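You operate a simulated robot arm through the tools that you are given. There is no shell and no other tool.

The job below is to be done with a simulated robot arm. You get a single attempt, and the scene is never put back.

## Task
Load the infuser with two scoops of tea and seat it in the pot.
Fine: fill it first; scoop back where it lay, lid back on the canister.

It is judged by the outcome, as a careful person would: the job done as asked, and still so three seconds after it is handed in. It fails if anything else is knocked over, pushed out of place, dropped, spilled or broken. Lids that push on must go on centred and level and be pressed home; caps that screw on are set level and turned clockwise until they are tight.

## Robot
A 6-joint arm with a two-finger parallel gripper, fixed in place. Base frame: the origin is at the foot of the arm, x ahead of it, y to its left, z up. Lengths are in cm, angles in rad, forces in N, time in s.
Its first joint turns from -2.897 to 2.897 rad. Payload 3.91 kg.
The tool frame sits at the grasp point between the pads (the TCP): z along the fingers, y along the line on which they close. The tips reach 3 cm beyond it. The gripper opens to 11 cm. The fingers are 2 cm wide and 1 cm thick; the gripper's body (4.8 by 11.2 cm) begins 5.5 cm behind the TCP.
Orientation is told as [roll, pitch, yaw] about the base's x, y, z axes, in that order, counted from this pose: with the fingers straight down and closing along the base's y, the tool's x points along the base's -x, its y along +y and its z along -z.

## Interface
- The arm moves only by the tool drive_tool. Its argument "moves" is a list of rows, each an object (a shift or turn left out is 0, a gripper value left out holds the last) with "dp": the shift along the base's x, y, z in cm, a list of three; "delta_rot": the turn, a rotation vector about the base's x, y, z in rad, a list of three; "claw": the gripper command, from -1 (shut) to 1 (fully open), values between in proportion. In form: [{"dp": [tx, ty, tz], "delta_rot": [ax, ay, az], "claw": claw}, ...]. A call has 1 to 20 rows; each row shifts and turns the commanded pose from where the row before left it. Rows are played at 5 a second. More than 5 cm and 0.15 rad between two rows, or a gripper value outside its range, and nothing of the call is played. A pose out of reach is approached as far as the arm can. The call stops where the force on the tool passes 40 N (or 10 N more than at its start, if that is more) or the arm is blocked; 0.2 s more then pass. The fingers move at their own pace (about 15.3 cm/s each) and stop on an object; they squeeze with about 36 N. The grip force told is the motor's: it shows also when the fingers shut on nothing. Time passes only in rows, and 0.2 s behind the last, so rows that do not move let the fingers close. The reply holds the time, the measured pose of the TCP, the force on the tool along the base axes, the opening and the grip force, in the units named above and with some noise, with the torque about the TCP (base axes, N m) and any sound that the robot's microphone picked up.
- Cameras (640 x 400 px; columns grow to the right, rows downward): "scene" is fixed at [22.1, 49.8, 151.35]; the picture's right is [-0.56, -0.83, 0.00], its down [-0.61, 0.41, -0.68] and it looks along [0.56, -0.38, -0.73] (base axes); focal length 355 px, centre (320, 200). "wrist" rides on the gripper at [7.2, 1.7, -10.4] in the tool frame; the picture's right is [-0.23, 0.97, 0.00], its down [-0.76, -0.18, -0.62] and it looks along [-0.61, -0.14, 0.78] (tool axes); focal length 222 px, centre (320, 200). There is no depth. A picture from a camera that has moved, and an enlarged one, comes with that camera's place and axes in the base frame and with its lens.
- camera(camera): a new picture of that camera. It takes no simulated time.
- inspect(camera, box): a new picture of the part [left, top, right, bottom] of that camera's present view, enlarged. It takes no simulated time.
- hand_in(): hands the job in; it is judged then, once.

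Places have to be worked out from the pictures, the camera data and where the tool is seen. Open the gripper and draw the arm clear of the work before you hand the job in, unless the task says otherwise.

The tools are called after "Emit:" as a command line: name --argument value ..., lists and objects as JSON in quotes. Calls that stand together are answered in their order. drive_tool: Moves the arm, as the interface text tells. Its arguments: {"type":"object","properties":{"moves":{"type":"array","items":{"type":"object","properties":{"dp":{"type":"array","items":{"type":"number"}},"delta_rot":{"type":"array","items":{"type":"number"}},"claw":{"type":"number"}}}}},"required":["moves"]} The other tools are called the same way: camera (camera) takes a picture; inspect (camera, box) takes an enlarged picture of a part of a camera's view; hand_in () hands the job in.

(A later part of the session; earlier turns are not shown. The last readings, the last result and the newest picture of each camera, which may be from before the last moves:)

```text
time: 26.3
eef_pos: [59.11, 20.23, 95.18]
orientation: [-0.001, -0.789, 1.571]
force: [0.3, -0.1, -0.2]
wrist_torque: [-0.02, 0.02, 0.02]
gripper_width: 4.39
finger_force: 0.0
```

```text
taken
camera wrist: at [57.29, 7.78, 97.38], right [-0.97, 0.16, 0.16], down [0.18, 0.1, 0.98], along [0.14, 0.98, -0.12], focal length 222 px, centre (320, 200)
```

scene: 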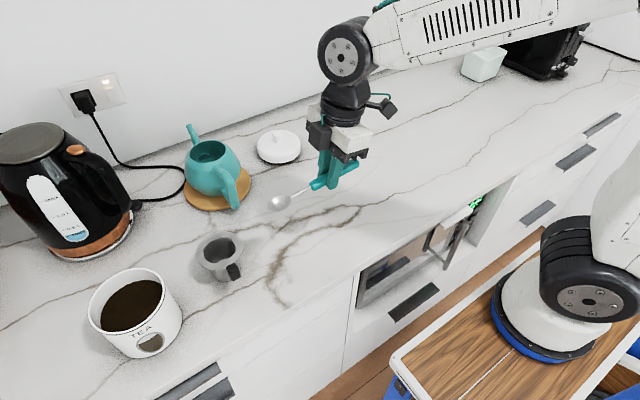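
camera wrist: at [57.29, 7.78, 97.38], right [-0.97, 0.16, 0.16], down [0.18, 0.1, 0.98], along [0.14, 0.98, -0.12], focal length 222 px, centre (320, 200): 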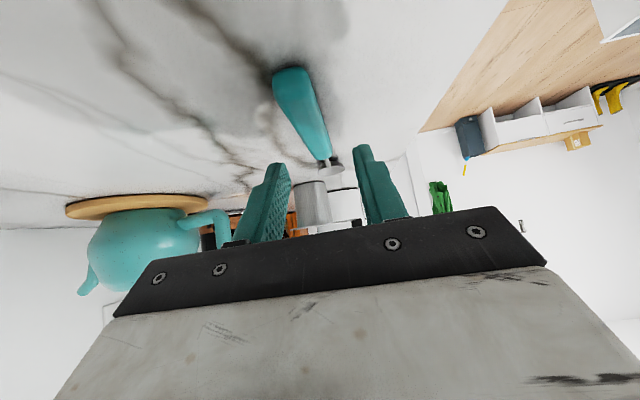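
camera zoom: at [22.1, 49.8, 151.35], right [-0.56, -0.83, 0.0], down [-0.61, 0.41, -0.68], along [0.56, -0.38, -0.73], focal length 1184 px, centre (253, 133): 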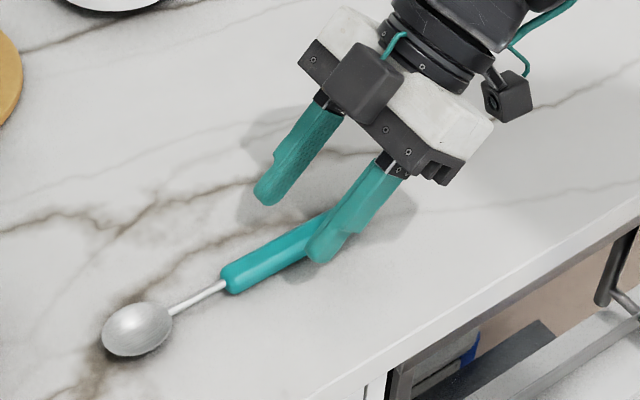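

Good clearance. Lowering to the handle level now, with small final steps.

Emit:
drive_tool --moves '[{"dp": [0, 0, -1.2]}, {"dp": [0, 0, -0.6]}, {"dp": [0, 0, -0.25]}, {"dp": [0, 0, 0]}]'

Emit:
inspect --camera "scene" --box '[260, 190, 390, 280]'

```text
time: 27.3
eef_pos: [59.16, 20.31, 93.08]
orientation: [-0.002, -0.785, 1.569]
force: [0.2, 0.3, 0.0]
wrist_torque: [0.0, -0.03, -0.02]
gripper_width: 4.4
finger_force: 0.1
```

```text
4.44 times, centred on (325, 235) of scene
camera zoom: at [22.1, 49.8, 151.35], right [-0.56, -0.83, 0.0], down [-0.61, 0.41, -0.68], along [0.56, -0.38, -0.73], focal length 1579 px, centre (298, 44)
```

zoom: 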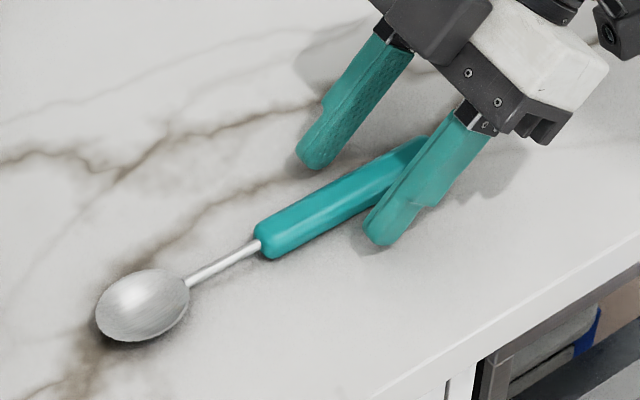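

Close to the counter without touching. One more tiny step and close on the handle.

Emit:
drive_tool --moves '[{"dp": [-0.05, 0, -0.15]}, {"claw": -0.5}, {"claw": -0.65}, {"claw": -1}, {"claw": -1}]'

Emit:
inspect --camera "scene" --box '[260, 190, 390, 280]'

```text
time: 28.5
eef_pos: [58.86, 20.26, 93.01]
orientation: [-0.002, -0.785, 1.571]
force: [-0.6, -0.2, 0.2]
wrist_torque: [0.0, -0.03, 0.0]
gripper_width: 1.71
finger_force: 36.1
```

```text
4.44 times, centred on (325, 235) of scene
camera zoom: at [22.1, 49.8, 151.35], right [-0.56, -0.83, 0.0], down [-0.61, 0.41, -0.68], along [0.56, -0.38, -0.73], focal length 1579 px, centre (298, 44)
```

zoom: 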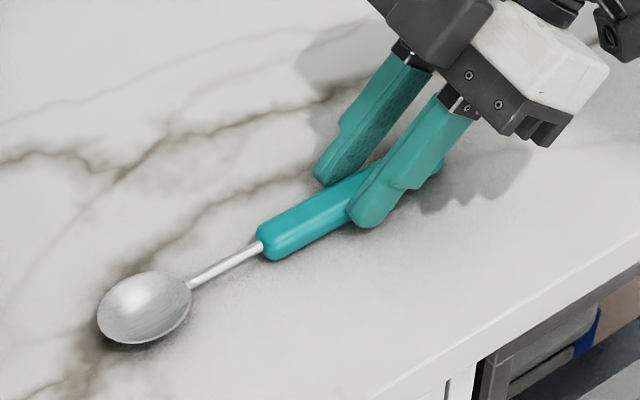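

Regripped with a 45° lean (width 1.71). Lifting and carrying it above the canister while pitching to 55°.

Emit:
drive_tool --moves '[{"dp": [0, 0, 1]}, {"dp": [0, 0, 3]}, {"dp": [0, 0, 4]}, {"dp": [0, 1, 4]}, {"dp": [0.1, 3, 4.5]}, {"dp": [0.2, 4, 0.6]}, {"dp": [0.2, 4, 0.6]}, {"dp": [0.2, 4, 0.6], "delta_rot": [-0.137, 0, 0]}, {"dp": [0.2, 4, 0.6], "delta_rot": [-0.137, 0, 0]}, {"dp": [0.2, 4, 0.6], "delta_rot": [-0.137, 0, 0]}, {"dp": [0.2, 3.5, 0.6], "delta_rot": [-0.137, 0, 0]}, {"dp": [0.2, 3, 0.6], "delta_rot": [-0.137, 0, 0]}, {"dp": [0.1, 2, 0.4], "delta_rot": [-0.137, 0, 0]}, {"dp": [0, 1, 0.2], "delta_rot": [-0.137, 0, 0]}, {"dp": [0, 0.5, 0]}, {"dp": [0, 0, 0]}]'

Emit:
inspect --camera "scene" --box '[60, 200, 260, 370]'

Emit:
camera --camera "scene"

```text
refused: row 5 steps farther than a row can; nothing moved
```

```text
2.35 times, centred on (160, 285) of scene
camera zoom: at [22.1, 49.8, 151.35], right [-0.56, -0.83, 0.0], down [-0.61, 0.41, -0.68], along [0.56, -0.38, -0.73], focal length 836 px, centre (696, 0)
```

zoom: 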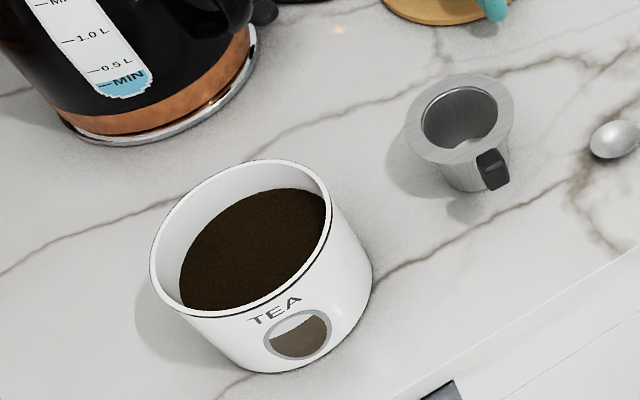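

```text
taken
```

scene: 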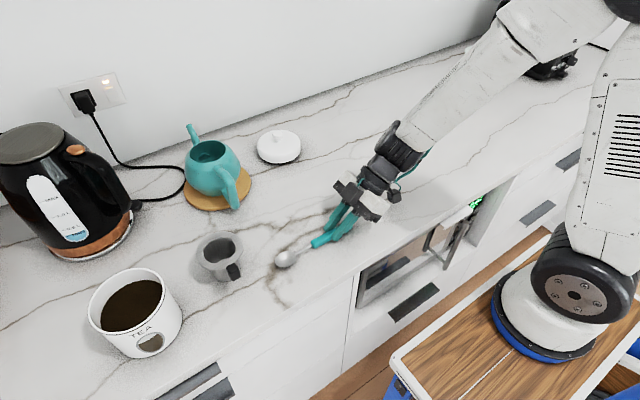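

One row was too long; nothing moved. I'll resend with shorter steps.

Emit:
drive_tool --moves '[{"dp": [0, 0, 1]}, {"dp": [0, 0, 3]}, {"dp": [0, 0, 4]}, {"dp": [0, 1, 4]}, {"dp": [0.1, 2, 4]}, {"dp": [0.2, 4, 0.9]}, {"dp": [0.2, 4, 0.7]}, {"dp": [0.2, 4, 0.6], "delta_rot": [-0.137, 0, 0]}, {"dp": [0.2, 4, 0.6], "delta_rot": [-0.137, 0, 0]}, {"dp": [0.2, 4, 0.6], "delta_rot": [-0.137, 0, 0]}, {"dp": [0.2, 4, 0.6], "delta_rot": [-0.137, 0, 0]}, {"dp": [0.2, 3.5, 0.6], "delta_rot": [-0.137, 0, 0]}, {"dp": [0.1, 2, 0.4], "delta_rot": [-0.137, 0, 0]}, {"dp": [0, 1.5, 0.2], "delta_rot": [-0.137, 0, 0]}, {"dp": [0, 0.45, 0]}, {"dp": [0, 0, 0]}]'

Emit:
inspect --camera "scene" --box '[60, 200, 260, 370]'

Emit:
camera --camera "scene"

```text
time: 31.9
eef_pos: [60.68, 54.86, 114.15]
orientation: [-0.002, 0.174, 1.571]
force: [-0.7, 0.0, -1.0]
wrist_torque: [-0.01, -0.03, 0.02]
gripper_width: 1.66
finger_force: 36.4
```

```text
2.35 times, centred on (160, 285) of scene
camera zoom: at [22.1, 49.8, 151.35], right [-0.56, -0.83, 0.0], down [-0.61, 0.41, -0.68], along [0.56, -0.38, -0.73], focal length 836 px, centre (696, 0)
```

zoom: 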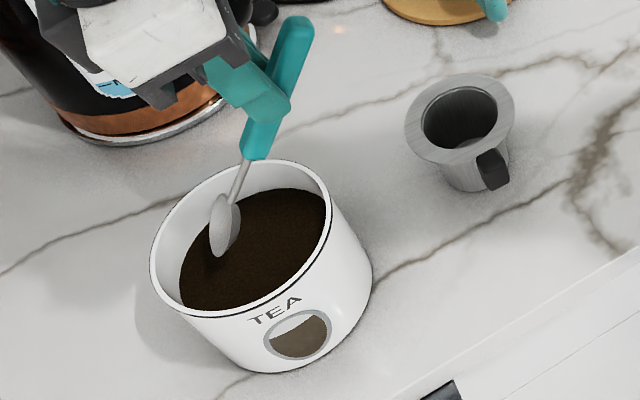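

```text
taken
```

scene: 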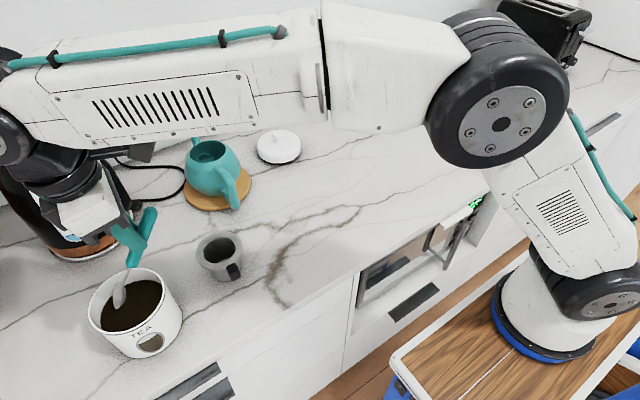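

In reach this time and the bowl is where predicted. Dipping straight down into the tea to about 1.5 cm below its surface.

Emit:
drive_tool --moves '[{"dp": [0, 0, -2]}, {"dp": [0, 0, -2]}, {"dp": [0, 0, -1.5]}, {"dp": [0, 0, -1]}, {"dp": [0, 0, -0.6]}, {"dp": [0, 0, 0]}]'

Emit:
inspect --camera "scene" --box '[60, 200, 260, 370]'

```text
time: 33.3
eef_pos: [60.59, 54.91, 107.04]
orientation: [-0.001, 0.173, 1.57]
force: [-0.1, 0.5, -0.6]
wrist_torque: [0.0, 0.0, 0.02]
gripper_width: 1.66
finger_force: 36.5
```

```text
2.35 times, centred on (160, 285) of scene
camera zoom: at [22.1, 49.8, 151.35], right [-0.56, -0.83, 0.0], down [-0.61, 0.41, -0.68], along [0.56, -0.38, -0.73], focal length 836 px, centre (696, 0)
```

zoom: 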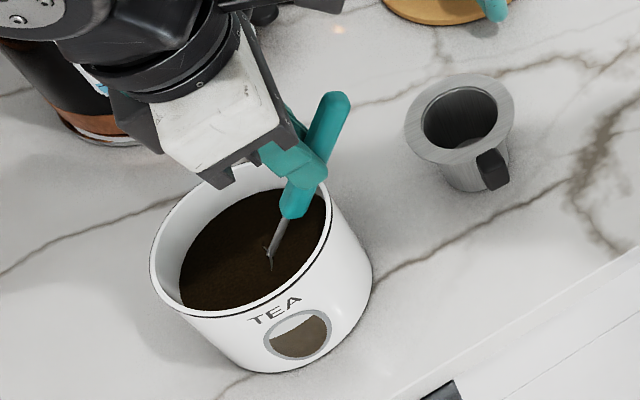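

Bowl is submerged with no contact forces. Now sweeping it forward while levelling partway, keeping the handle above the near rim.

Emit:
drive_tool --moves '[{"dp": [0, -0.05, -0.65]}, {"dp": [0, -0.32, -0.43], "delta_rot": [0.0611, 0, 0]}, {"dp": [0, -0.32, -0.42], "delta_rot": [0.0611, 0, 0]}, {"dp": [0, -0.25, -0.32], "delta_rot": [0.0611, 0, 0]}, {"dp": [0, -0.26, -0.31], "delta_rot": [0.0611, 0, 0]}, {"dp": [0, -0.31, -0.06], "delta_rot": [0.0524, 0, 0]}, {"dp": [0, -0.32, -0.07], "delta_rot": [0.0523, 0, 0]}, {"dp": [0, -0.34, 0.27], "delta_rot": [0.0437, 0, 0]}, {"dp": [0, -0.34, 0.28], "delta_rot": [0.0436, 0, 0]}, {"dp": [0, -0.26, 0.58], "delta_rot": [0.0262, 0, 0]}, {"dp": [0, -0.27, 0.58], "delta_rot": [0.0262, 0, 0]}, {"dp": [0, 0, 0]}]'

Emit:
inspect --camera "scene" --box '[60, 200, 260, 370]'

Emit:
inspect --camera "scene" --box '[80, 230, 200, 330]'

```text
time: 35.9
eef_pos: [60.6, 51.68, 106.62]
orientation: [-0.002, -0.317, 1.569]
force: [-1.0, 0.4, 0.3]
wrist_torque: [-0.03, -0.04, 0.02]
gripper_width: 1.67
finger_force: 35.6
```

```text
2.35 times, centred on (160, 285) of scene
camera zoom: at [22.1, 49.8, 151.35], right [-0.56, -0.83, 0.0], down [-0.61, 0.41, -0.68], along [0.56, -0.38, -0.73], focal length 836 px, centre (696, 0)
```

zoom: 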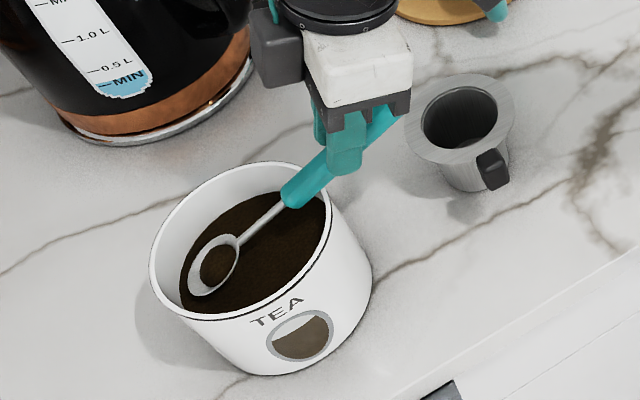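

```text
4.00 times, centred on (140, 280) of scene
camera zoom: at [22.1, 49.8, 151.35], right [-0.56, -0.83, 0.0], down [-0.61, 0.41, -0.68], along [0.56, -0.38, -0.73], focal length 1421 px, centre (1040, -120)
```

zoom: 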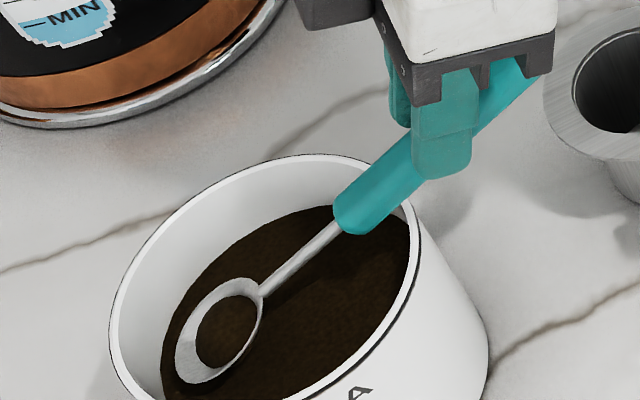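

The bowl has picked up tea. I'll raise and level it over the canister, then look at how full it is.

Emit:
drive_tool --moves '[{"dp": [0, -0.42, 0.75], "delta_rot": [0.0436, 0, 0]}, {"dp": [0, -0.43, 0.75], "delta_rot": [0.0437, 0, 0]}, {"dp": [0, -0.6, 0.4], "delta_rot": [0.0611, 0, 0]}, {"dp": [0, -0.6, 0.4], "delta_rot": [0.0611, 0, 0]}, {"dp": [0, -0.55, 0.3], "delta_rot": [0.0611, 0, 0]}, {"dp": [0, -0.55, 0.3], "delta_rot": [0.0611, 0, 0]}, {"dp": [0, -0.35, 0.1], "delta_rot": [0.0524, 0, 0]}, {"dp": [0, -0.35, 0.1], "delta_rot": [0.0524, 0, 0]}, {"dp": [0, 0, 0], "delta_rot": [0.035, 0, 0]}, {"dp": [0, 0, 0]}]'

Emit:
inspect --camera "scene" --box '[60, 200, 260, 370]'

Emit:
inspect --camera "scene" --box '[90, 220, 170, 290]'

```text
time: 38.1
eef_pos: [60.57, 47.86, 109.57]
orientation: [-0.002, -0.788, 1.572]
force: [-0.2, 0.9, -0.8]
wrist_torque: [-0.01, 0.02, 0.03]
gripper_width: 1.68
finger_force: 35.7
```

```text
2.35 times, centred on (160, 285) of scene
camera zoom: at [22.1, 49.8, 151.35], right [-0.56, -0.83, 0.0], down [-0.61, 0.41, -0.68], along [0.56, -0.38, -0.73], focal length 836 px, centre (696, 0)
```

zoom: 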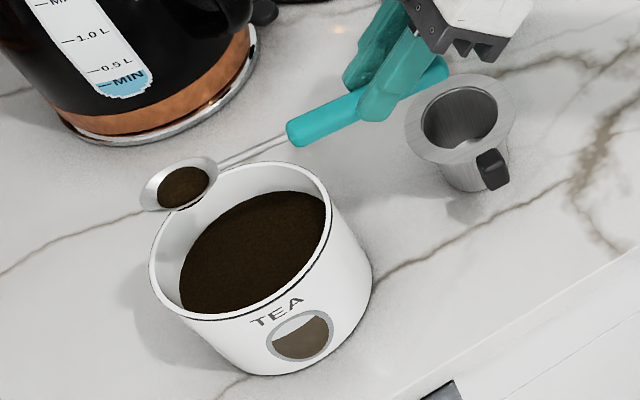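

```text
5.71 times, centred on (130, 255) of scene
camera zoom: at [22.1, 49.8, 151.35], right [-0.56, -0.83, 0.0], down [-0.61, 0.41, -0.68], along [0.56, -0.38, -0.73], focal length 2030 px, centre (1406, -114)
```

zoom: 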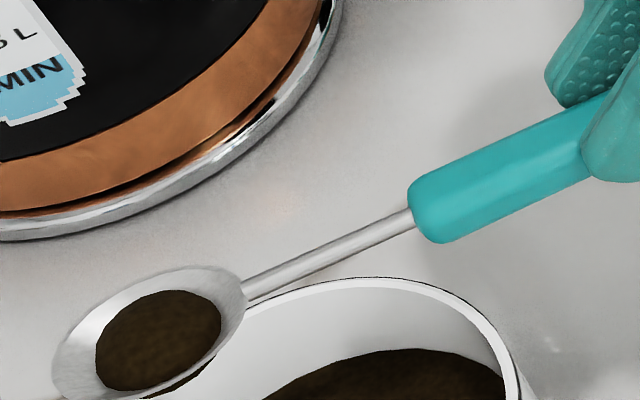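

The bowl is only partly filled, because the dip was shallow and it left the tea at a steep tilt. I'll tip that back into the canister and dip again, deeper and exiting flatter.

Emit:
drive_tool --moves '[{"dp": [0, 0.483, 0.643], "delta_rot": [-0.128, 0, 0]}, {"dp": [0, 0.483, 0.643], "delta_rot": [-0.128, 0, 0]}, {"dp": [0, 0.483, 0.643], "delta_rot": [-0.128, 0, 0]}, {"dp": [0, 1.207, 0.267], "delta_rot": [-0.1338, 0, 0]}, {"dp": [0, 1.207, 0.267], "delta_rot": [-0.1338, 0, 0]}, {"dp": [0, 1.207, 0.267], "delta_rot": [-0.1338, 0, 0]}, {"dp": [0, 0.85, 0.585], "delta_rot": [-0.0873, 0, 0]}, {"dp": [0, 0.85, 0.585], "delta_rot": [-0.0873, 0, 0]}, {"dp": [0, 0, -2]}, {"dp": [0, 0, -2]}, {"dp": [0, 0, -2]}, {"dp": [0, 0, -1.2]}, {"dp": [0, 0, -0.7]}, {"dp": [0, 0, 0]}]'

Emit:
inspect --camera "scene" --box '[60, 200, 260, 370]'

```text
time: 41.1
eef_pos: [60.56, 54.65, 105.62]
orientation: [-0.002, 0.175, 1.571]
force: [1.6, 1.8, 1.0]
wrist_torque: [0.13, 0.02, -0.03]
gripper_width: 1.67
finger_force: 35.9
```

```text
2.35 times, centred on (160, 285) of scene
camera zoom: at [22.1, 49.8, 151.35], right [-0.56, -0.83, 0.0], down [-0.61, 0.41, -0.68], along [0.56, -0.38, -0.73], focal length 836 px, centre (696, 0)
```

zoom: 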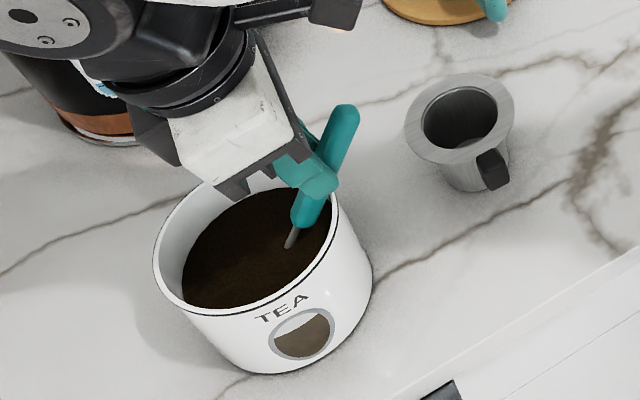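

There's a light contact nudging the canister slightly. I'll raise a little and re-check forces before sweeping.

Emit:
drive_tool --moves '[{"dp": [0, 0.2, 0.5]}, {"dp": [0, 0, 0]}]'

Emit:
inspect --camera "scene" --box '[60, 200, 260, 370]'

Emit:
inspect --camera "scene" --box '[120, 230, 180, 280]'

```text
time: 41.7
eef_pos: [60.62, 54.65, 106.08]
orientation: [-0.002, 0.175, 1.569]
force: [0.1, 0.9, 0.0]
wrist_torque: [-0.02, 0.0, -0.02]
gripper_width: 1.67
finger_force: 35.9
```

```text
2.35 times, centred on (160, 285) of scene
camera zoom: at [22.1, 49.8, 151.35], right [-0.56, -0.83, 0.0], down [-0.61, 0.41, -0.68], along [0.56, -0.38, -0.73], focal length 836 px, centre (696, 0)
```

zoom: 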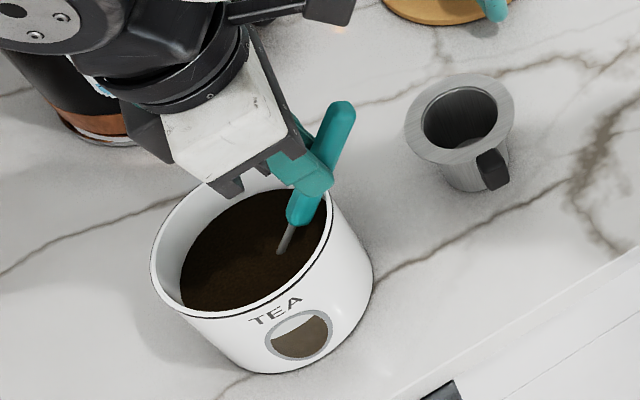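

```text
8.00 times, centred on (150, 255) of scene
camera zoom: at [22.1, 49.8, 151.35], right [-0.56, -0.83, 0.0], down [-0.61, 0.41, -0.68], along [0.56, -0.38, -0.73], focal length 2842 px, centre (1680, -240)
```

zoom: 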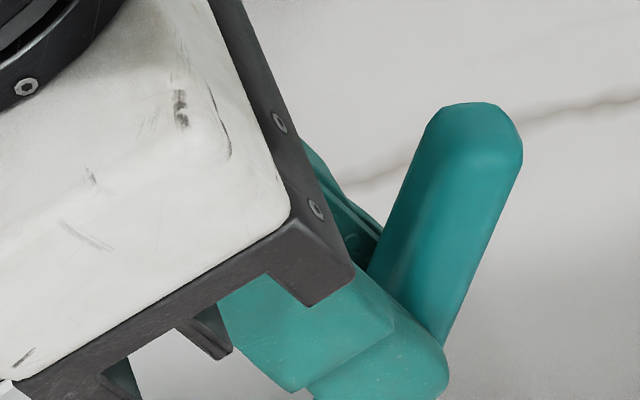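

The canister settled back exactly to its place once I raised. I'll do the sweep with more rim clearance and a flatter exit.

Emit:
drive_tool --moves '[{"dp": [0, 0.05, -0.32], "delta_rot": [0.0437, 0, 0]}, {"dp": [0, 0, -0.32], "delta_rot": [0.0436, 0, 0]}, {"dp": [0, -0.03, -0.31], "delta_rot": [0.0437, 0, 0]}, {"dp": [0, -0.04, -0.31], "delta_rot": [0.0436, 0, 0]}, {"dp": [0, -0.15, -0.1], "delta_rot": [0.0437, 0, 0]}, {"dp": [0, -0.16, -0.1], "delta_rot": [0.0436, 0, 0]}, {"dp": [0, -0.4, 0.03], "delta_rot": [0.0524, 0, 0]}, {"dp": [0, -0.41, 0.03], "delta_rot": [0.0523, 0, 0]}, {"dp": [0, -0.38, 0.11], "delta_rot": [0.0437, 0, 0]}, {"dp": [0, -0.38, 0.12], "delta_rot": [0.0436, 0, 0]}, {"dp": [0, -0.28, 0.23], "delta_rot": [0.0349, 0, 0]}, {"dp": [0, -0.28, 0.24], "delta_rot": [0.0349, 0, 0]}, {"dp": [0, -0.29, 0.46], "delta_rot": [0.0262, 0, 0]}, {"dp": [0, -0.29, 0.46], "delta_rot": [0.0262, 0, 0]}, {"dp": [0, 0, 0]}]'

Emit:
inspect --camera "scene" --box '[60, 200, 260, 370]'

Emit:
inspect --camera "scene" --box '[80, 230, 200, 330]'

```text
time: 44.9
eef_pos: [60.59, 51.8, 106.24]
orientation: [-0.002, -0.403, 1.569]
force: [0.8, 0.6, -0.8]
wrist_torque: [-0.04, 0.03, 0.0]
gripper_width: 1.66
finger_force: 35.0
```

```text
2.35 times, centred on (160, 285) of scene
camera zoom: at [22.1, 49.8, 151.35], right [-0.56, -0.83, 0.0], down [-0.61, 0.41, -0.68], along [0.56, -0.38, -0.73], focal length 836 px, centre (696, 0)
```

zoom: 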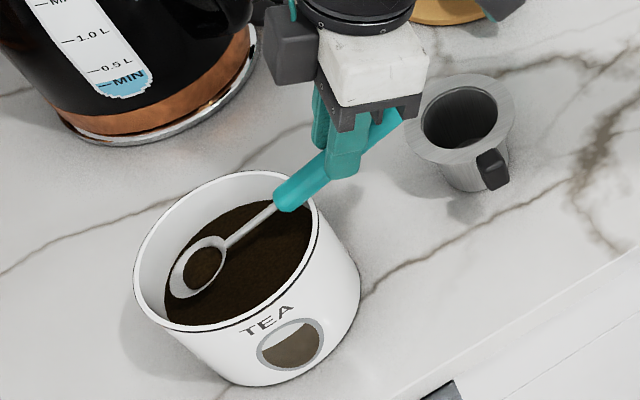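

```text
4.00 times, centred on (140, 280) of scene
camera zoom: at [22.1, 49.8, 151.35], right [-0.56, -0.83, 0.0], down [-0.61, 0.41, -0.68], along [0.56, -0.38, -0.73], focal length 1421 px, centre (1040, -120)
```

zoom: 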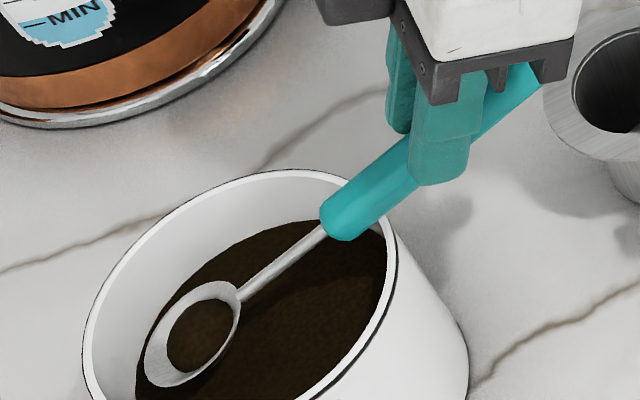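

The bowl tip nudged the canister about 1.3 cm toward +y (far wall is nearer than I thought); I'll put that right later and stay shorter next time. The fill looks the same as the first dip, so that is what a scoop holds. Levelling and lifting out now.

Emit:
drive_tool --moves '[{"dp": [0, -0.7, 0.4], "delta_rot": [0.0524, 0, 0]}, {"dp": [0, -0.7, 0.4], "delta_rot": [0.0523, 0, 0]}, {"dp": [0, -0.6, 0.4], "delta_rot": [0.0611, 0, 0]}, {"dp": [0, -0.6, 0.4], "delta_rot": [0.0611, 0, 0]}, {"dp": [0, -0.45, 0.3], "delta_rot": [0.0524, 0, 0]}, {"dp": [0, -0.45, 0.3], "delta_rot": [0.0523, 0, 0]}, {"dp": [0, -0.6, 0.8], "delta_rot": [0.0524, 0, 0]}, {"dp": [0, 0, 0.5]}, {"dp": [0, 0, 0]}]'

Emit:
camera --camera "scene"

Emit:
inspect --camera "scene" --box '[60, 200, 260, 370]'

Emit:
inspect --camera "scene" --box '[90, 220, 170, 290]'

Emit:
camera --camera "wrist"

```text
time: 46.9
eef_pos: [60.48, 47.72, 109.68]
orientation: [-0.002, -0.788, 1.572]
force: [0.9, -0.2, -0.1]
wrist_torque: [-0.01, 0.01, -0.01]
gripper_width: 1.66
finger_force: 35.6
```

```text
taken
```

scene: 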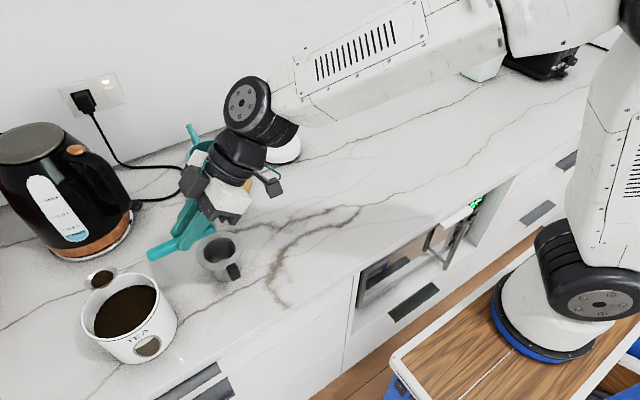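

```text
2.35 times, centred on (160, 285) of scene
camera zoom: at [22.1, 49.8, 151.35], right [-0.56, -0.83, 0.0], down [-0.61, 0.41, -0.68], along [0.56, -0.38, -0.73], focal length 836 px, centre (696, 0)
```

zoom: 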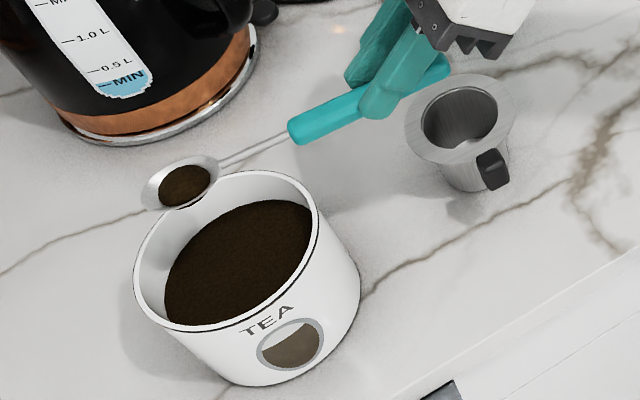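

```text
5.71 times, centred on (130, 255) of scene
camera zoom: at [22.1, 49.8, 151.35], right [-0.56, -0.83, 0.0], down [-0.61, 0.41, -0.68], along [0.56, -0.38, -0.73], focal length 2030 px, centre (1406, -114)
```

zoom: 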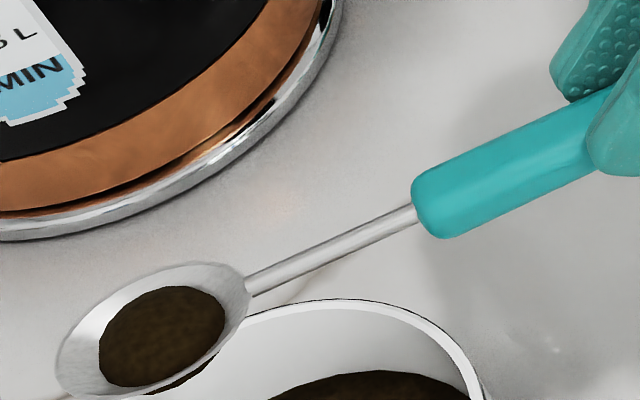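

```text
taken
camera wrist: at [58.81, 35.27, 111.92], right [-0.97, 0.16, 0.16], down [0.18, 0.1, 0.98], along [0.14, 0.98, -0.12], focal length 222 px, centre (320, 200)
```

wrist: 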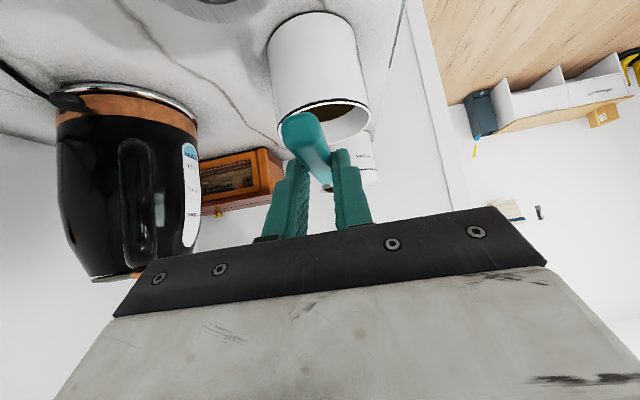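

Scoop holds the same heaped amount as before. Infuser flange works out to centre ≈(63.6, 43.8, 97.2). I'll carry the level scoop back over the infuser.

Emit:
drive_tool --moves '[{"dp": [0.3, -2, 0]}, {"dp": [0.4, -2.5, 0]}, {"dp": [0.4, -2.5, 0]}, {"dp": [0.4, -2.5, -0.4]}, {"dp": [0.4, -2.5, -0.6]}, {"dp": [0.4, -2.5, -0.8]}, {"dp": [0.4, -2.2, -0.8]}, {"dp": [0.4, -2, -0.8]}, {"dp": [0, 0, 0]}]'

Emit:
camera --camera "scene"

Emit:
inspect --camera "scene" --box '[170, 190, 290, 290]'

```text
time: 48.9
eef_pos: [63.67, 29.01, 106.42]
orientation: [-0.003, -0.787, 1.573]
force: [0.6, -0.5, -0.9]
wrist_torque: [-0.04, 0.0, 0.03]
gripper_width: 1.67
finger_force: 36.0
```

```text
taken
```

scene: 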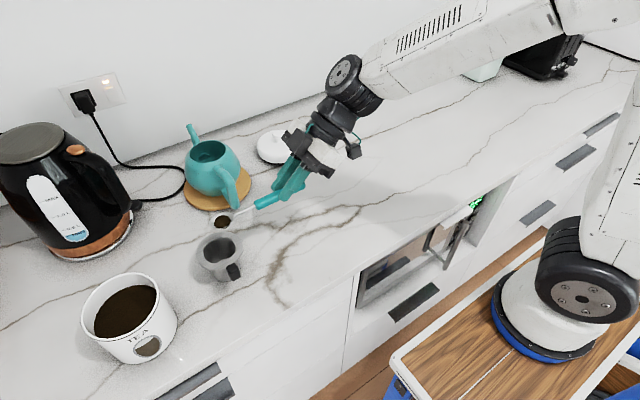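

```text
4.00 times, centred on (230, 240) of scene
camera zoom: at [22.1, 49.8, 151.35], right [-0.56, -0.83, 0.0], down [-0.61, 0.41, -0.68], along [0.56, -0.38, -0.73], focal length 1421 px, centre (680, 40)
```

zoom: 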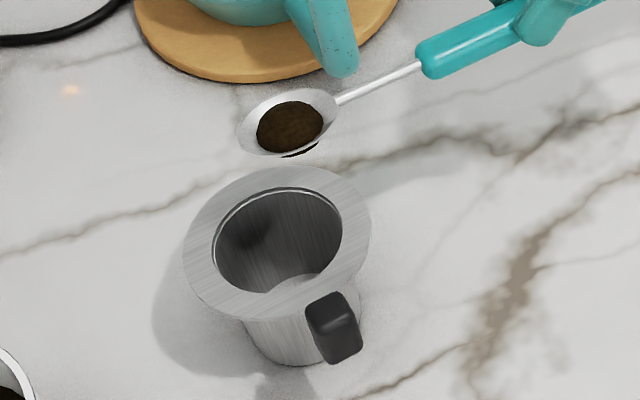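

Bowl is above the near side of the infuser; centre of the infuser refines to about (63.6, 44.2). Tipping the scoop forward with the bowl tip low over the opening.

Emit:
drive_tool --moves '[{"dp": [0, 0.8, 0.9], "delta_rot": [-0.1309, 0, 0]}, {"dp": [0, 0.85, 0.9], "delta_rot": [-0.1309, 0, 0]}, {"dp": [0, 1.02, 0.85], "delta_rot": [-0.1309, 0, 0]}, {"dp": [0, 1.03, 0.85], "delta_rot": [-0.1309, 0, 0]}, {"dp": [0, 1.37, 0.76], "delta_rot": [-0.1309, 0, 0]}, {"dp": [0, 1.37, 0.77], "delta_rot": [-0.1309, 0, 0]}, {"dp": [0, 1.63, 0.54], "delta_rot": [-0.1309, 0, 0]}, {"dp": [0, 1.63, 0.55], "delta_rot": [-0.1309, 0, 0]}, {"dp": [0, 0, 0]}]'

Emit:
inspect --camera "scene" --box '[170, 190, 290, 290]'

```text
time: 50.9
eef_pos: [63.73, 38.71, 112.49]
orientation: [-0.002, 0.261, 1.57]
force: [1.4, 0.4, -0.7]
wrist_torque: [-0.01, 0.0, -0.02]
gripper_width: 1.66
finger_force: 35.9
```

```text
4.00 times, centred on (230, 240) of scene
camera zoom: at [22.1, 49.8, 151.35], right [-0.56, -0.83, 0.0], down [-0.61, 0.41, -0.68], along [0.56, -0.38, -0.73], focal length 1421 px, centre (680, 40)
```

zoom: 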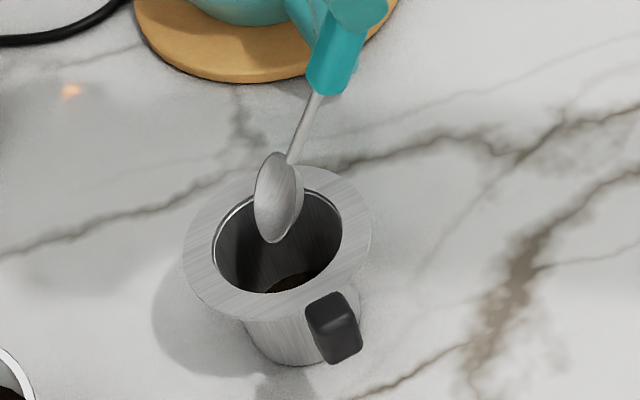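

The tea went cleanly into the infuser and the scoop is empty. Going back to the canister (now about 1 cm further in +y) for the second scoop.

Emit:
drive_tool --moves '[{"dp": [0, -1.39, 1.15], "delta_rot": [0.1309, 0, 0]}, {"dp": [0, -1.39, 1.15], "delta_rot": [0.1309, 0, 0]}, {"dp": [-0.66, 3.3, -0.1]}, {"dp": [-0.66, 3.3, -0.1]}, {"dp": [-0.66, 3.3, -0.1]}, {"dp": [-0.66, 3.3, -0.1]}, {"dp": [-0.66, 3.3, -0.1]}, {"dp": [0, 1.64, -0.15], "delta_rot": [-0.0873, 0, 0]}, {"dp": [0, 1.64, -0.15], "delta_rot": [-0.0872, 0, 0]}, {"dp": [0, 0, 0]}]'

Emit:
inspect --camera "scene" --box '[60, 200, 260, 370]'

Emit:
inspect --camera "scene" --box '[180, 210, 280, 300]'

```text
time: 53.1
eef_pos: [60.35, 55.96, 113.96]
orientation: [-0.003, 0.174, 1.571]
force: [-0.8, 0.1, 0.3]
wrist_torque: [0.0, -0.02, 0.01]
gripper_width: 1.7
finger_force: 36.0
```

```text
2.35 times, centred on (160, 285) of scene
camera zoom: at [22.1, 49.8, 151.35], right [-0.56, -0.83, 0.0], down [-0.61, 0.41, -0.68], along [0.56, -0.38, -0.73], focal length 836 px, centre (696, 0)
```

zoom: 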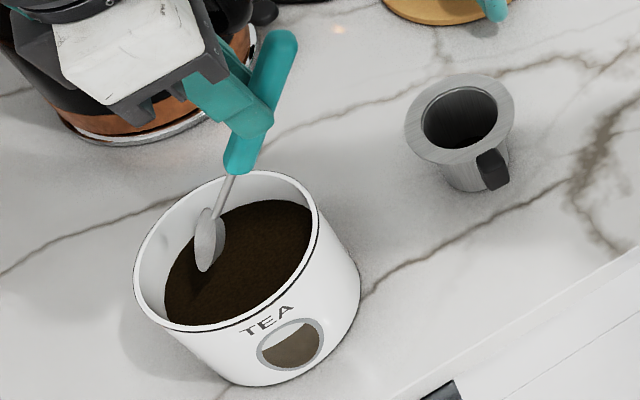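

```text
4.44 times, centred on (230, 255) of scene
camera zoom: at [22.1, 49.8, 151.35], right [-0.56, -0.83, 0.0], down [-0.61, 0.41, -0.68], along [0.56, -0.38, -0.73], focal length 1579 px, centre (720, -44)
```

zoom: 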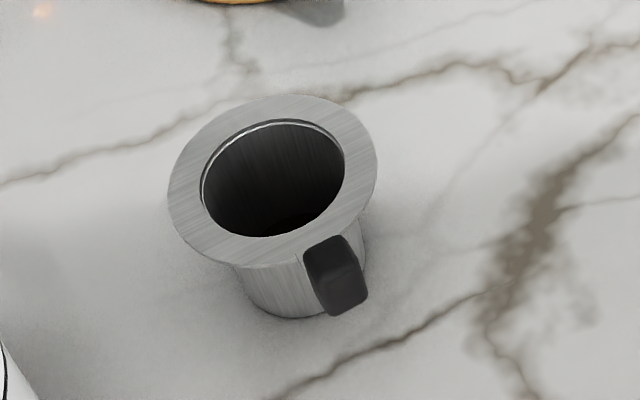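

In position with the bowl above the tea. Performing the same dip and sweep as the first one, shifted to suit the canister.

Emit:
drive_tool --moves '[{"dp": [0.05, -0.25, -2]}, {"dp": [0, 0, -2]}, {"dp": [0, 0, -1.6]}, {"dp": [0, 0, -1]}, {"dp": [0, 0, -0.6]}, {"dp": [0, 0, -0.41]}, {"dp": [0, -0.32, -0.43], "delta_rot": [0.0611, 0, 0]}, {"dp": [0, -0.32, -0.42], "delta_rot": [0.0611, 0, 0]}, {"dp": [0, -0.25, -0.32], "delta_rot": [0.0611, 0, 0]}, {"dp": [0, -0.26, -0.31], "delta_rot": [0.0611, 0, 0]}, {"dp": [0, -0.31, -0.06], "delta_rot": [0.0524, 0, 0]}, {"dp": [0, -0.32, -0.07], "delta_rot": [0.0523, 0, 0]}, {"dp": [0, -0.34, 0.27], "delta_rot": [0.0437, 0, 0]}, {"dp": [0, -0.34, 0.28], "delta_rot": [0.0436, 0, 0]}, {"dp": [0, -0.26, 0.58], "delta_rot": [0.0262, 0, 0]}, {"dp": [0, -0.27, 0.58], "delta_rot": [0.0262, 0, 0]}, {"dp": [0, 0, 0]}]'

Emit:
inspect --camera "scene" --box '[60, 200, 260, 370]'

Emit:
inspect --camera "scene" --box '[80, 230, 200, 330]'

```text
time: 56.7
eef_pos: [60.38, 52.39, 106.54]
orientation: [-0.005, -0.315, 1.57]
force: [-0.2, 0.4, -0.2]
wrist_torque: [-0.02, 0.01, 0.01]
gripper_width: 1.67
finger_force: 35.8
```

```text
2.35 times, centred on (160, 285) of scene
camera zoom: at [22.1, 49.8, 151.35], right [-0.56, -0.83, 0.0], down [-0.61, 0.41, -0.68], along [0.56, -0.38, -0.73], focal length 836 px, centre (696, 0)
```

zoom: 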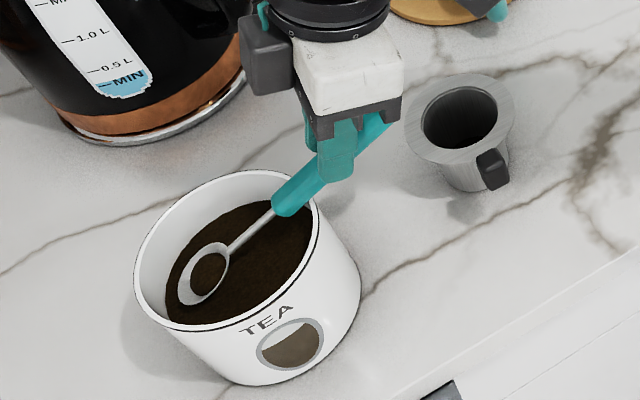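

```text
4.00 times, centred on (140, 280) of scene
camera zoom: at [22.1, 49.8, 151.35], right [-0.56, -0.83, 0.0], down [-0.61, 0.41, -0.68], along [0.56, -0.38, -0.73], focal length 1421 px, centre (1040, -120)
```

zoom: 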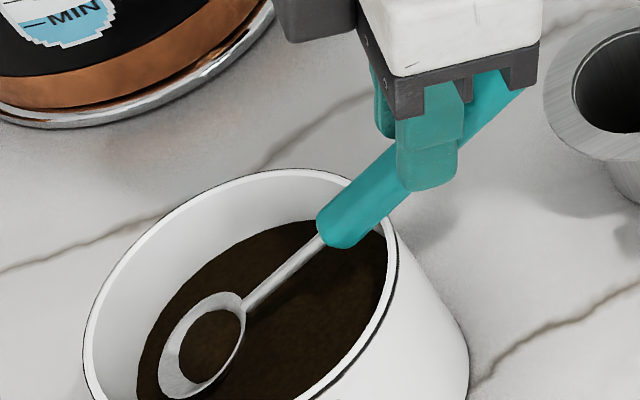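

Second scoop filled without touching the canister. Levelling, lifting, and carrying it to the infuser.

Emit:
drive_tool --moves '[{"dp": [0, -0.42, 0.75], "delta_rot": [0.0436, 0, 0]}, {"dp": [0, -0.43, 0.75], "delta_rot": [0.0437, 0, 0]}, {"dp": [0, -0.6, 0.4], "delta_rot": [0.0611, 0, 0]}, {"dp": [0, -0.6, 0.4], "delta_rot": [0.0611, 0, 0]}, {"dp": [0, -0.55, 0.3], "delta_rot": [0.0611, 0, 0]}, {"dp": [0, -0.55, 0.3], "delta_rot": [0.0611, 0, 0]}, {"dp": [0, -0.35, 0.1], "delta_rot": [0.0524, 0, 0]}, {"dp": [0, -0.35, 0.1], "delta_rot": [0.0524, 0, 0]}, {"dp": [0, 0, 0], "delta_rot": [0.035, 0, 0]}, {"dp": [0.3, -2, 0]}, {"dp": [0.4, -2.5, 0]}, {"dp": [0.4, -2.5, 0]}, {"dp": [0.4, -2.5, -0.4]}, {"dp": [0.4, -2.5, -0.6]}, {"dp": [0.5, -2.5, -0.8]}, {"dp": [0.5, -2.5, -0.8]}, {"dp": [0.4, -2.2, -0.6]}, {"dp": [0, 0, 0]}]'

Emit:
inspect --camera "scene" --box '[170, 190, 290, 290]'

Emit:
camera --camera "scene"

```text
time: 60.5
eef_pos: [63.7, 29.44, 106.51]
orientation: [0.0, -0.786, 1.571]
force: [-0.5, 0.3, -0.3]
wrist_torque: [0.0, 0.02, -0.01]
gripper_width: 1.69
finger_force: 36.0
```

```text
4.00 times, centred on (230, 240) of scene
camera zoom: at [22.1, 49.8, 151.35], right [-0.56, -0.83, 0.0], down [-0.61, 0.41, -0.68], along [0.56, -0.38, -0.73], focal length 1421 px, centre (680, 40)
```

zoom: 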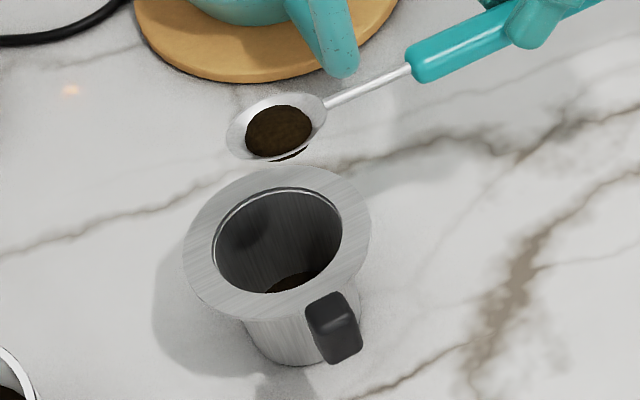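

```text
taken
```

scene: 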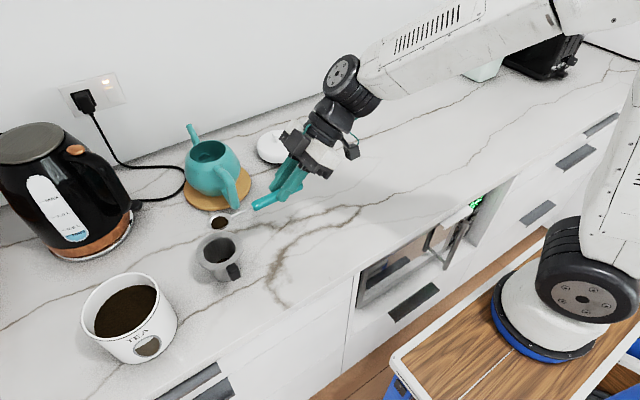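

Full scoop over the infuser, same position as before. Pouring with the same motion.

Emit:
drive_tool --moves '[{"dp": [0, 0.5, 0.85], "delta_rot": [-0.1309, 0, 0]}, {"dp": [0, 0.75, 0.9], "delta_rot": [-0.1309, 0, 0]}, {"dp": [0, 1.02, 0.85], "delta_rot": [-0.1309, 0, 0]}, {"dp": [0, 1.03, 0.85], "delta_rot": [-0.1309, 0, 0]}, {"dp": [0, 1.37, 0.76], "delta_rot": [-0.1309, 0, 0]}, {"dp": [0, 1.37, 0.77], "delta_rot": [-0.1309, 0, 0]}, {"dp": [0, 1.63, 0.54], "delta_rot": [-0.1309, 0, 0]}, {"dp": [0, 1.63, 0.55], "delta_rot": [-0.1309, 0, 0]}, {"dp": [0, 0, 0]}, {"dp": [0, 0, 0]}]'

Emit:
inspect --camera "scene" --box '[170, 190, 290, 290]'

```text
time: 62.7
eef_pos: [63.66, 38.72, 112.29]
orientation: [-0.002, 0.262, 1.571]
force: [0.9, 0.9, 0.3]
wrist_torque: [0.05, -0.01, 0.0]
gripper_width: 1.66
finger_force: 36.1
```

```text
4.00 times, centred on (230, 240) of scene
camera zoom: at [22.1, 49.8, 151.35], right [-0.56, -0.83, 0.0], down [-0.61, 0.41, -0.68], along [0.56, -0.38, -0.73], focal length 1421 px, centre (680, 40)
```

zoom: 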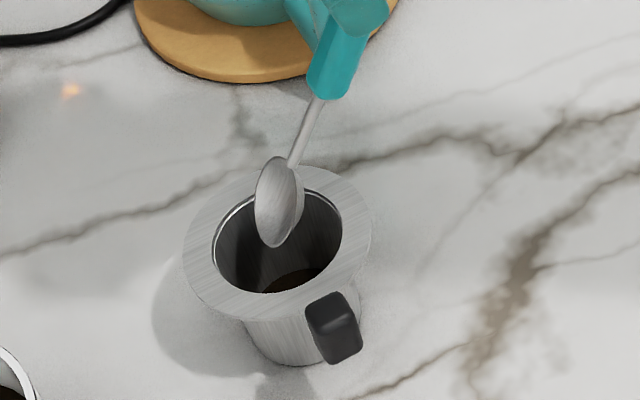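

Second scoop is in the infuser. Now levelling the scoop and returning it above its original spot.

Emit:
drive_tool --moves '[{"dp": [0, -1.6, 0.3], "delta_rot": [0.1309, 0, 0]}, {"dp": [0, -1.6, 0.2], "delta_rot": [0.1309, 0, 0]}, {"dp": [0, -1.4, 0], "delta_rot": [0.1309, 0, 0]}, {"dp": [-0.4, -1.6, 0], "delta_rot": [0.1309, 0, 0]}, {"dp": [-0.6, -1.8, -0.5], "delta_rot": [0.1309, 0, 0]}, {"dp": [-0.7, -1.9, -0.8], "delta_rot": [0.1309, 0, 0]}, {"dp": [-0.7, -2, -1.0], "delta_rot": [0.1309, 0, 0]}, {"dp": [-0.8, -2, -1.5], "delta_rot": [0.1309, 0, 0]}, {"dp": [-0.8, -2.2, -2.5]}, {"dp": [-0.66, -2.3, -3]}, {"dp": [0, 0, -3]}, {"dp": [0, 0, 0]}]'

Emit:
inspect --camera "scene" --box '[240, 170, 400, 290]'

```text
time: 65.3
eef_pos: [59.12, 20.37, 100.6]
orientation: [-0.002, -0.786, 1.572]
force: [-0.5, 0.4, 0.7]
wrist_torque: [-0.04, 0.01, 0.01]
gripper_width: 1.69
finger_force: 35.7
```

```text
3.33 times, centred on (320, 230) of scene
camera zoom: at [22.1, 49.8, 151.35], right [-0.56, -0.83, 0.0], down [-0.61, 0.41, -0.68], along [0.56, -0.38, -0.73], focal length 1184 px, centre (320, 100)
```

zoom: 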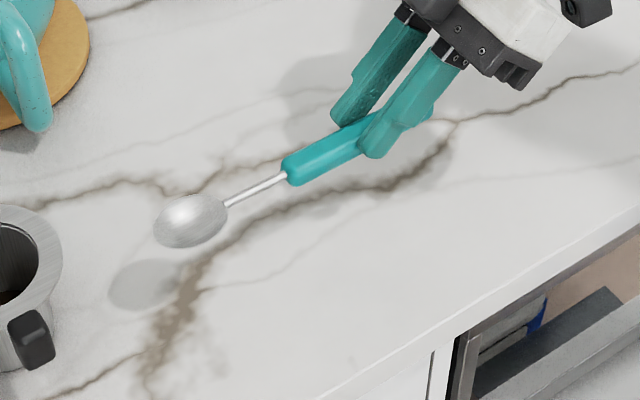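

Level and aligned with where it lay. Lowering it to just above the counter.

Emit:
drive_tool --moves '[{"dp": [-0.1, 0, -3]}, {"dp": [0, 0, -2.5]}, {"dp": [0, 0, -1]}, {"dp": [0, 0, -0.5]}, {"dp": [0, 0, -0.25]}, {"dp": [0, 0, 0]}]'

Emit:
inspect --camera "scene" --box '[260, 190, 390, 280]'

```text
time: 66.7
eef_pos: [58.99, 20.28, 93.39]
orientation: [-0.002, -0.787, 1.57]
force: [-0.2, -0.2, 0.5]
wrist_torque: [-0.02, -0.03, 0.0]
gripper_width: 1.68
finger_force: 36.7
```

```text
4.44 times, centred on (325, 235) of scene
camera zoom: at [22.1, 49.8, 151.35], right [-0.56, -0.83, 0.0], down [-0.61, 0.41, -0.68], along [0.56, -0.38, -0.73], focal length 1579 px, centre (298, 44)
```

zoom: 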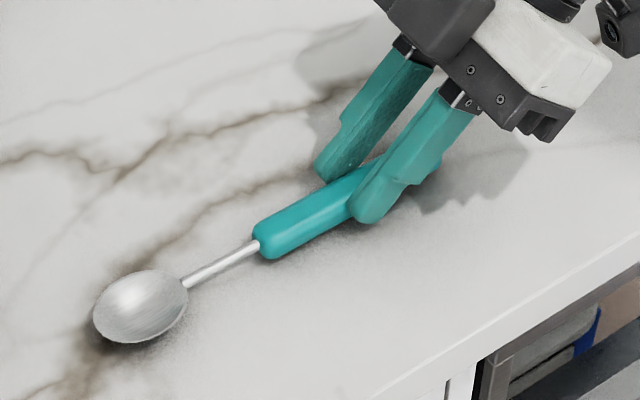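

Nearly down; small final steps.

Emit:
drive_tool --moves '[{"dp": [0, -0.15, -0.15]}, {"dp": [0, 0, -0.13]}, {"dp": [0, 0, 0]}]'

Emit:
inspect --camera "scene" --box '[260, 190, 390, 280]'

```text
time: 67.5
eef_pos: [58.88, 20.22, 93.04]
orientation: [-0.001, -0.786, 1.571]
force: [0.3, 0.4, -1.0]
wrist_torque: [0.02, 0.02, -0.02]
gripper_width: 1.68
finger_force: 35.8
```

```text
4.44 times, centred on (325, 235) of scene
camera zoom: at [22.1, 49.8, 151.35], right [-0.56, -0.83, 0.0], down [-0.61, 0.41, -0.68], along [0.56, -0.38, -0.73], focal length 1579 px, centre (298, 44)
```

zoom: 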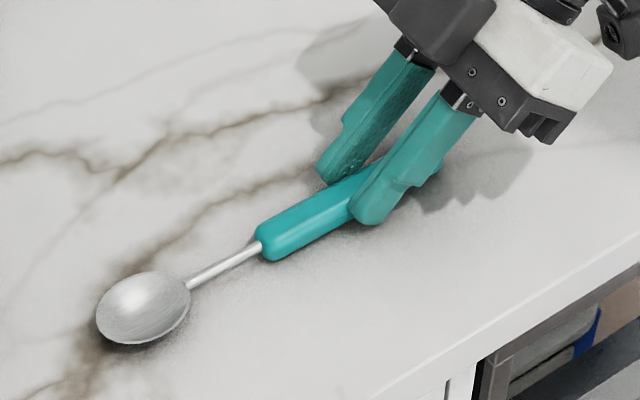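

The scoop now matches its original image position. Releasing gently.

Emit:
drive_tool --moves '[{"claw": -0.66}, {"claw": -0.5}, {"claw": -0.2}, {"claw": -0.2}]'

Emit:
inspect --camera "scene" --box '[260, 190, 390, 280]'

```text
time: 68.5
eef_pos: [58.98, 20.17, 93.11]
orientation: [-0.002, -0.787, 1.572]
force: [0.0, 0.0, 0.2]
wrist_torque: [-0.02, 0.01, 0.01]
gripper_width: 4.4
finger_force: 0.1
```

```text
4.44 times, centred on (325, 235) of scene
camera zoom: at [22.1, 49.8, 151.35], right [-0.56, -0.83, 0.0], down [-0.61, 0.41, -0.68], along [0.56, -0.38, -0.73], focal length 1579 px, centre (298, 44)
```

zoom: 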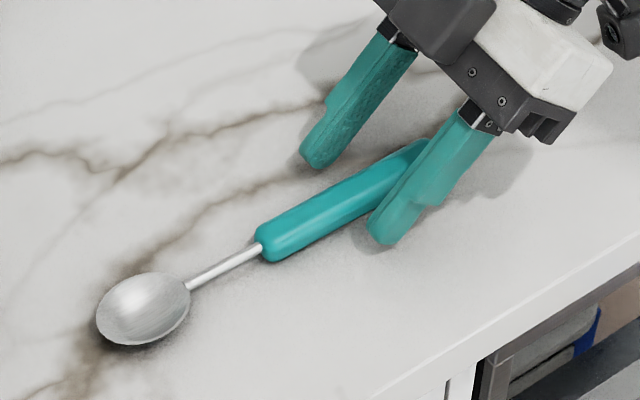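

The scoop is back where it lay. The current low wrist view looks along +y at the infuser's profile, so I'll use it before retreating.

Emit:
inspect --camera "wrist" --box '[240, 120, 400, 240]'

Emit:
inspect --camera "scene" --box '[185, 215, 265, 290]'

```text
3.33 times, centred on (320, 180) of wrist
camera zoom: at [57.22, 7.74, 95.31], right [-0.97, 0.16, 0.16], down [0.18, 0.1, 0.98], along [0.14, 0.98, -0.12], focal length 740 px, centre (320, 267)
```

zoom: 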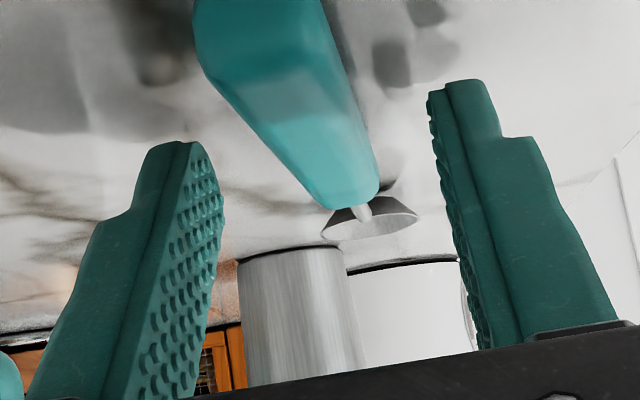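

```text
5.33 times, centred on (225, 252) of scene
camera zoom: at [22.1, 49.8, 151.35], right [-0.56, -0.83, 0.0], down [-0.61, 0.41, -0.68], along [0.56, -0.38, -0.73], focal length 1894 px, centre (827, -80)
```

zoom: 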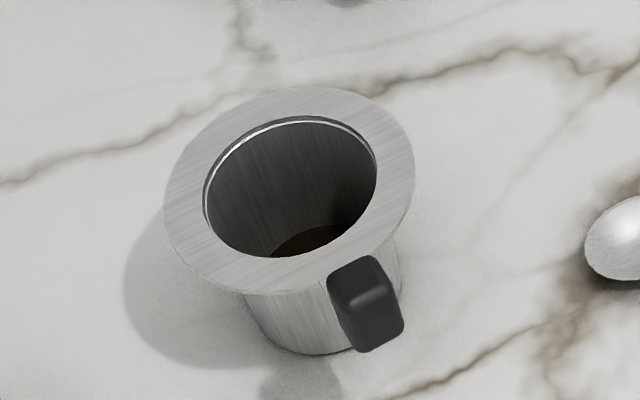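

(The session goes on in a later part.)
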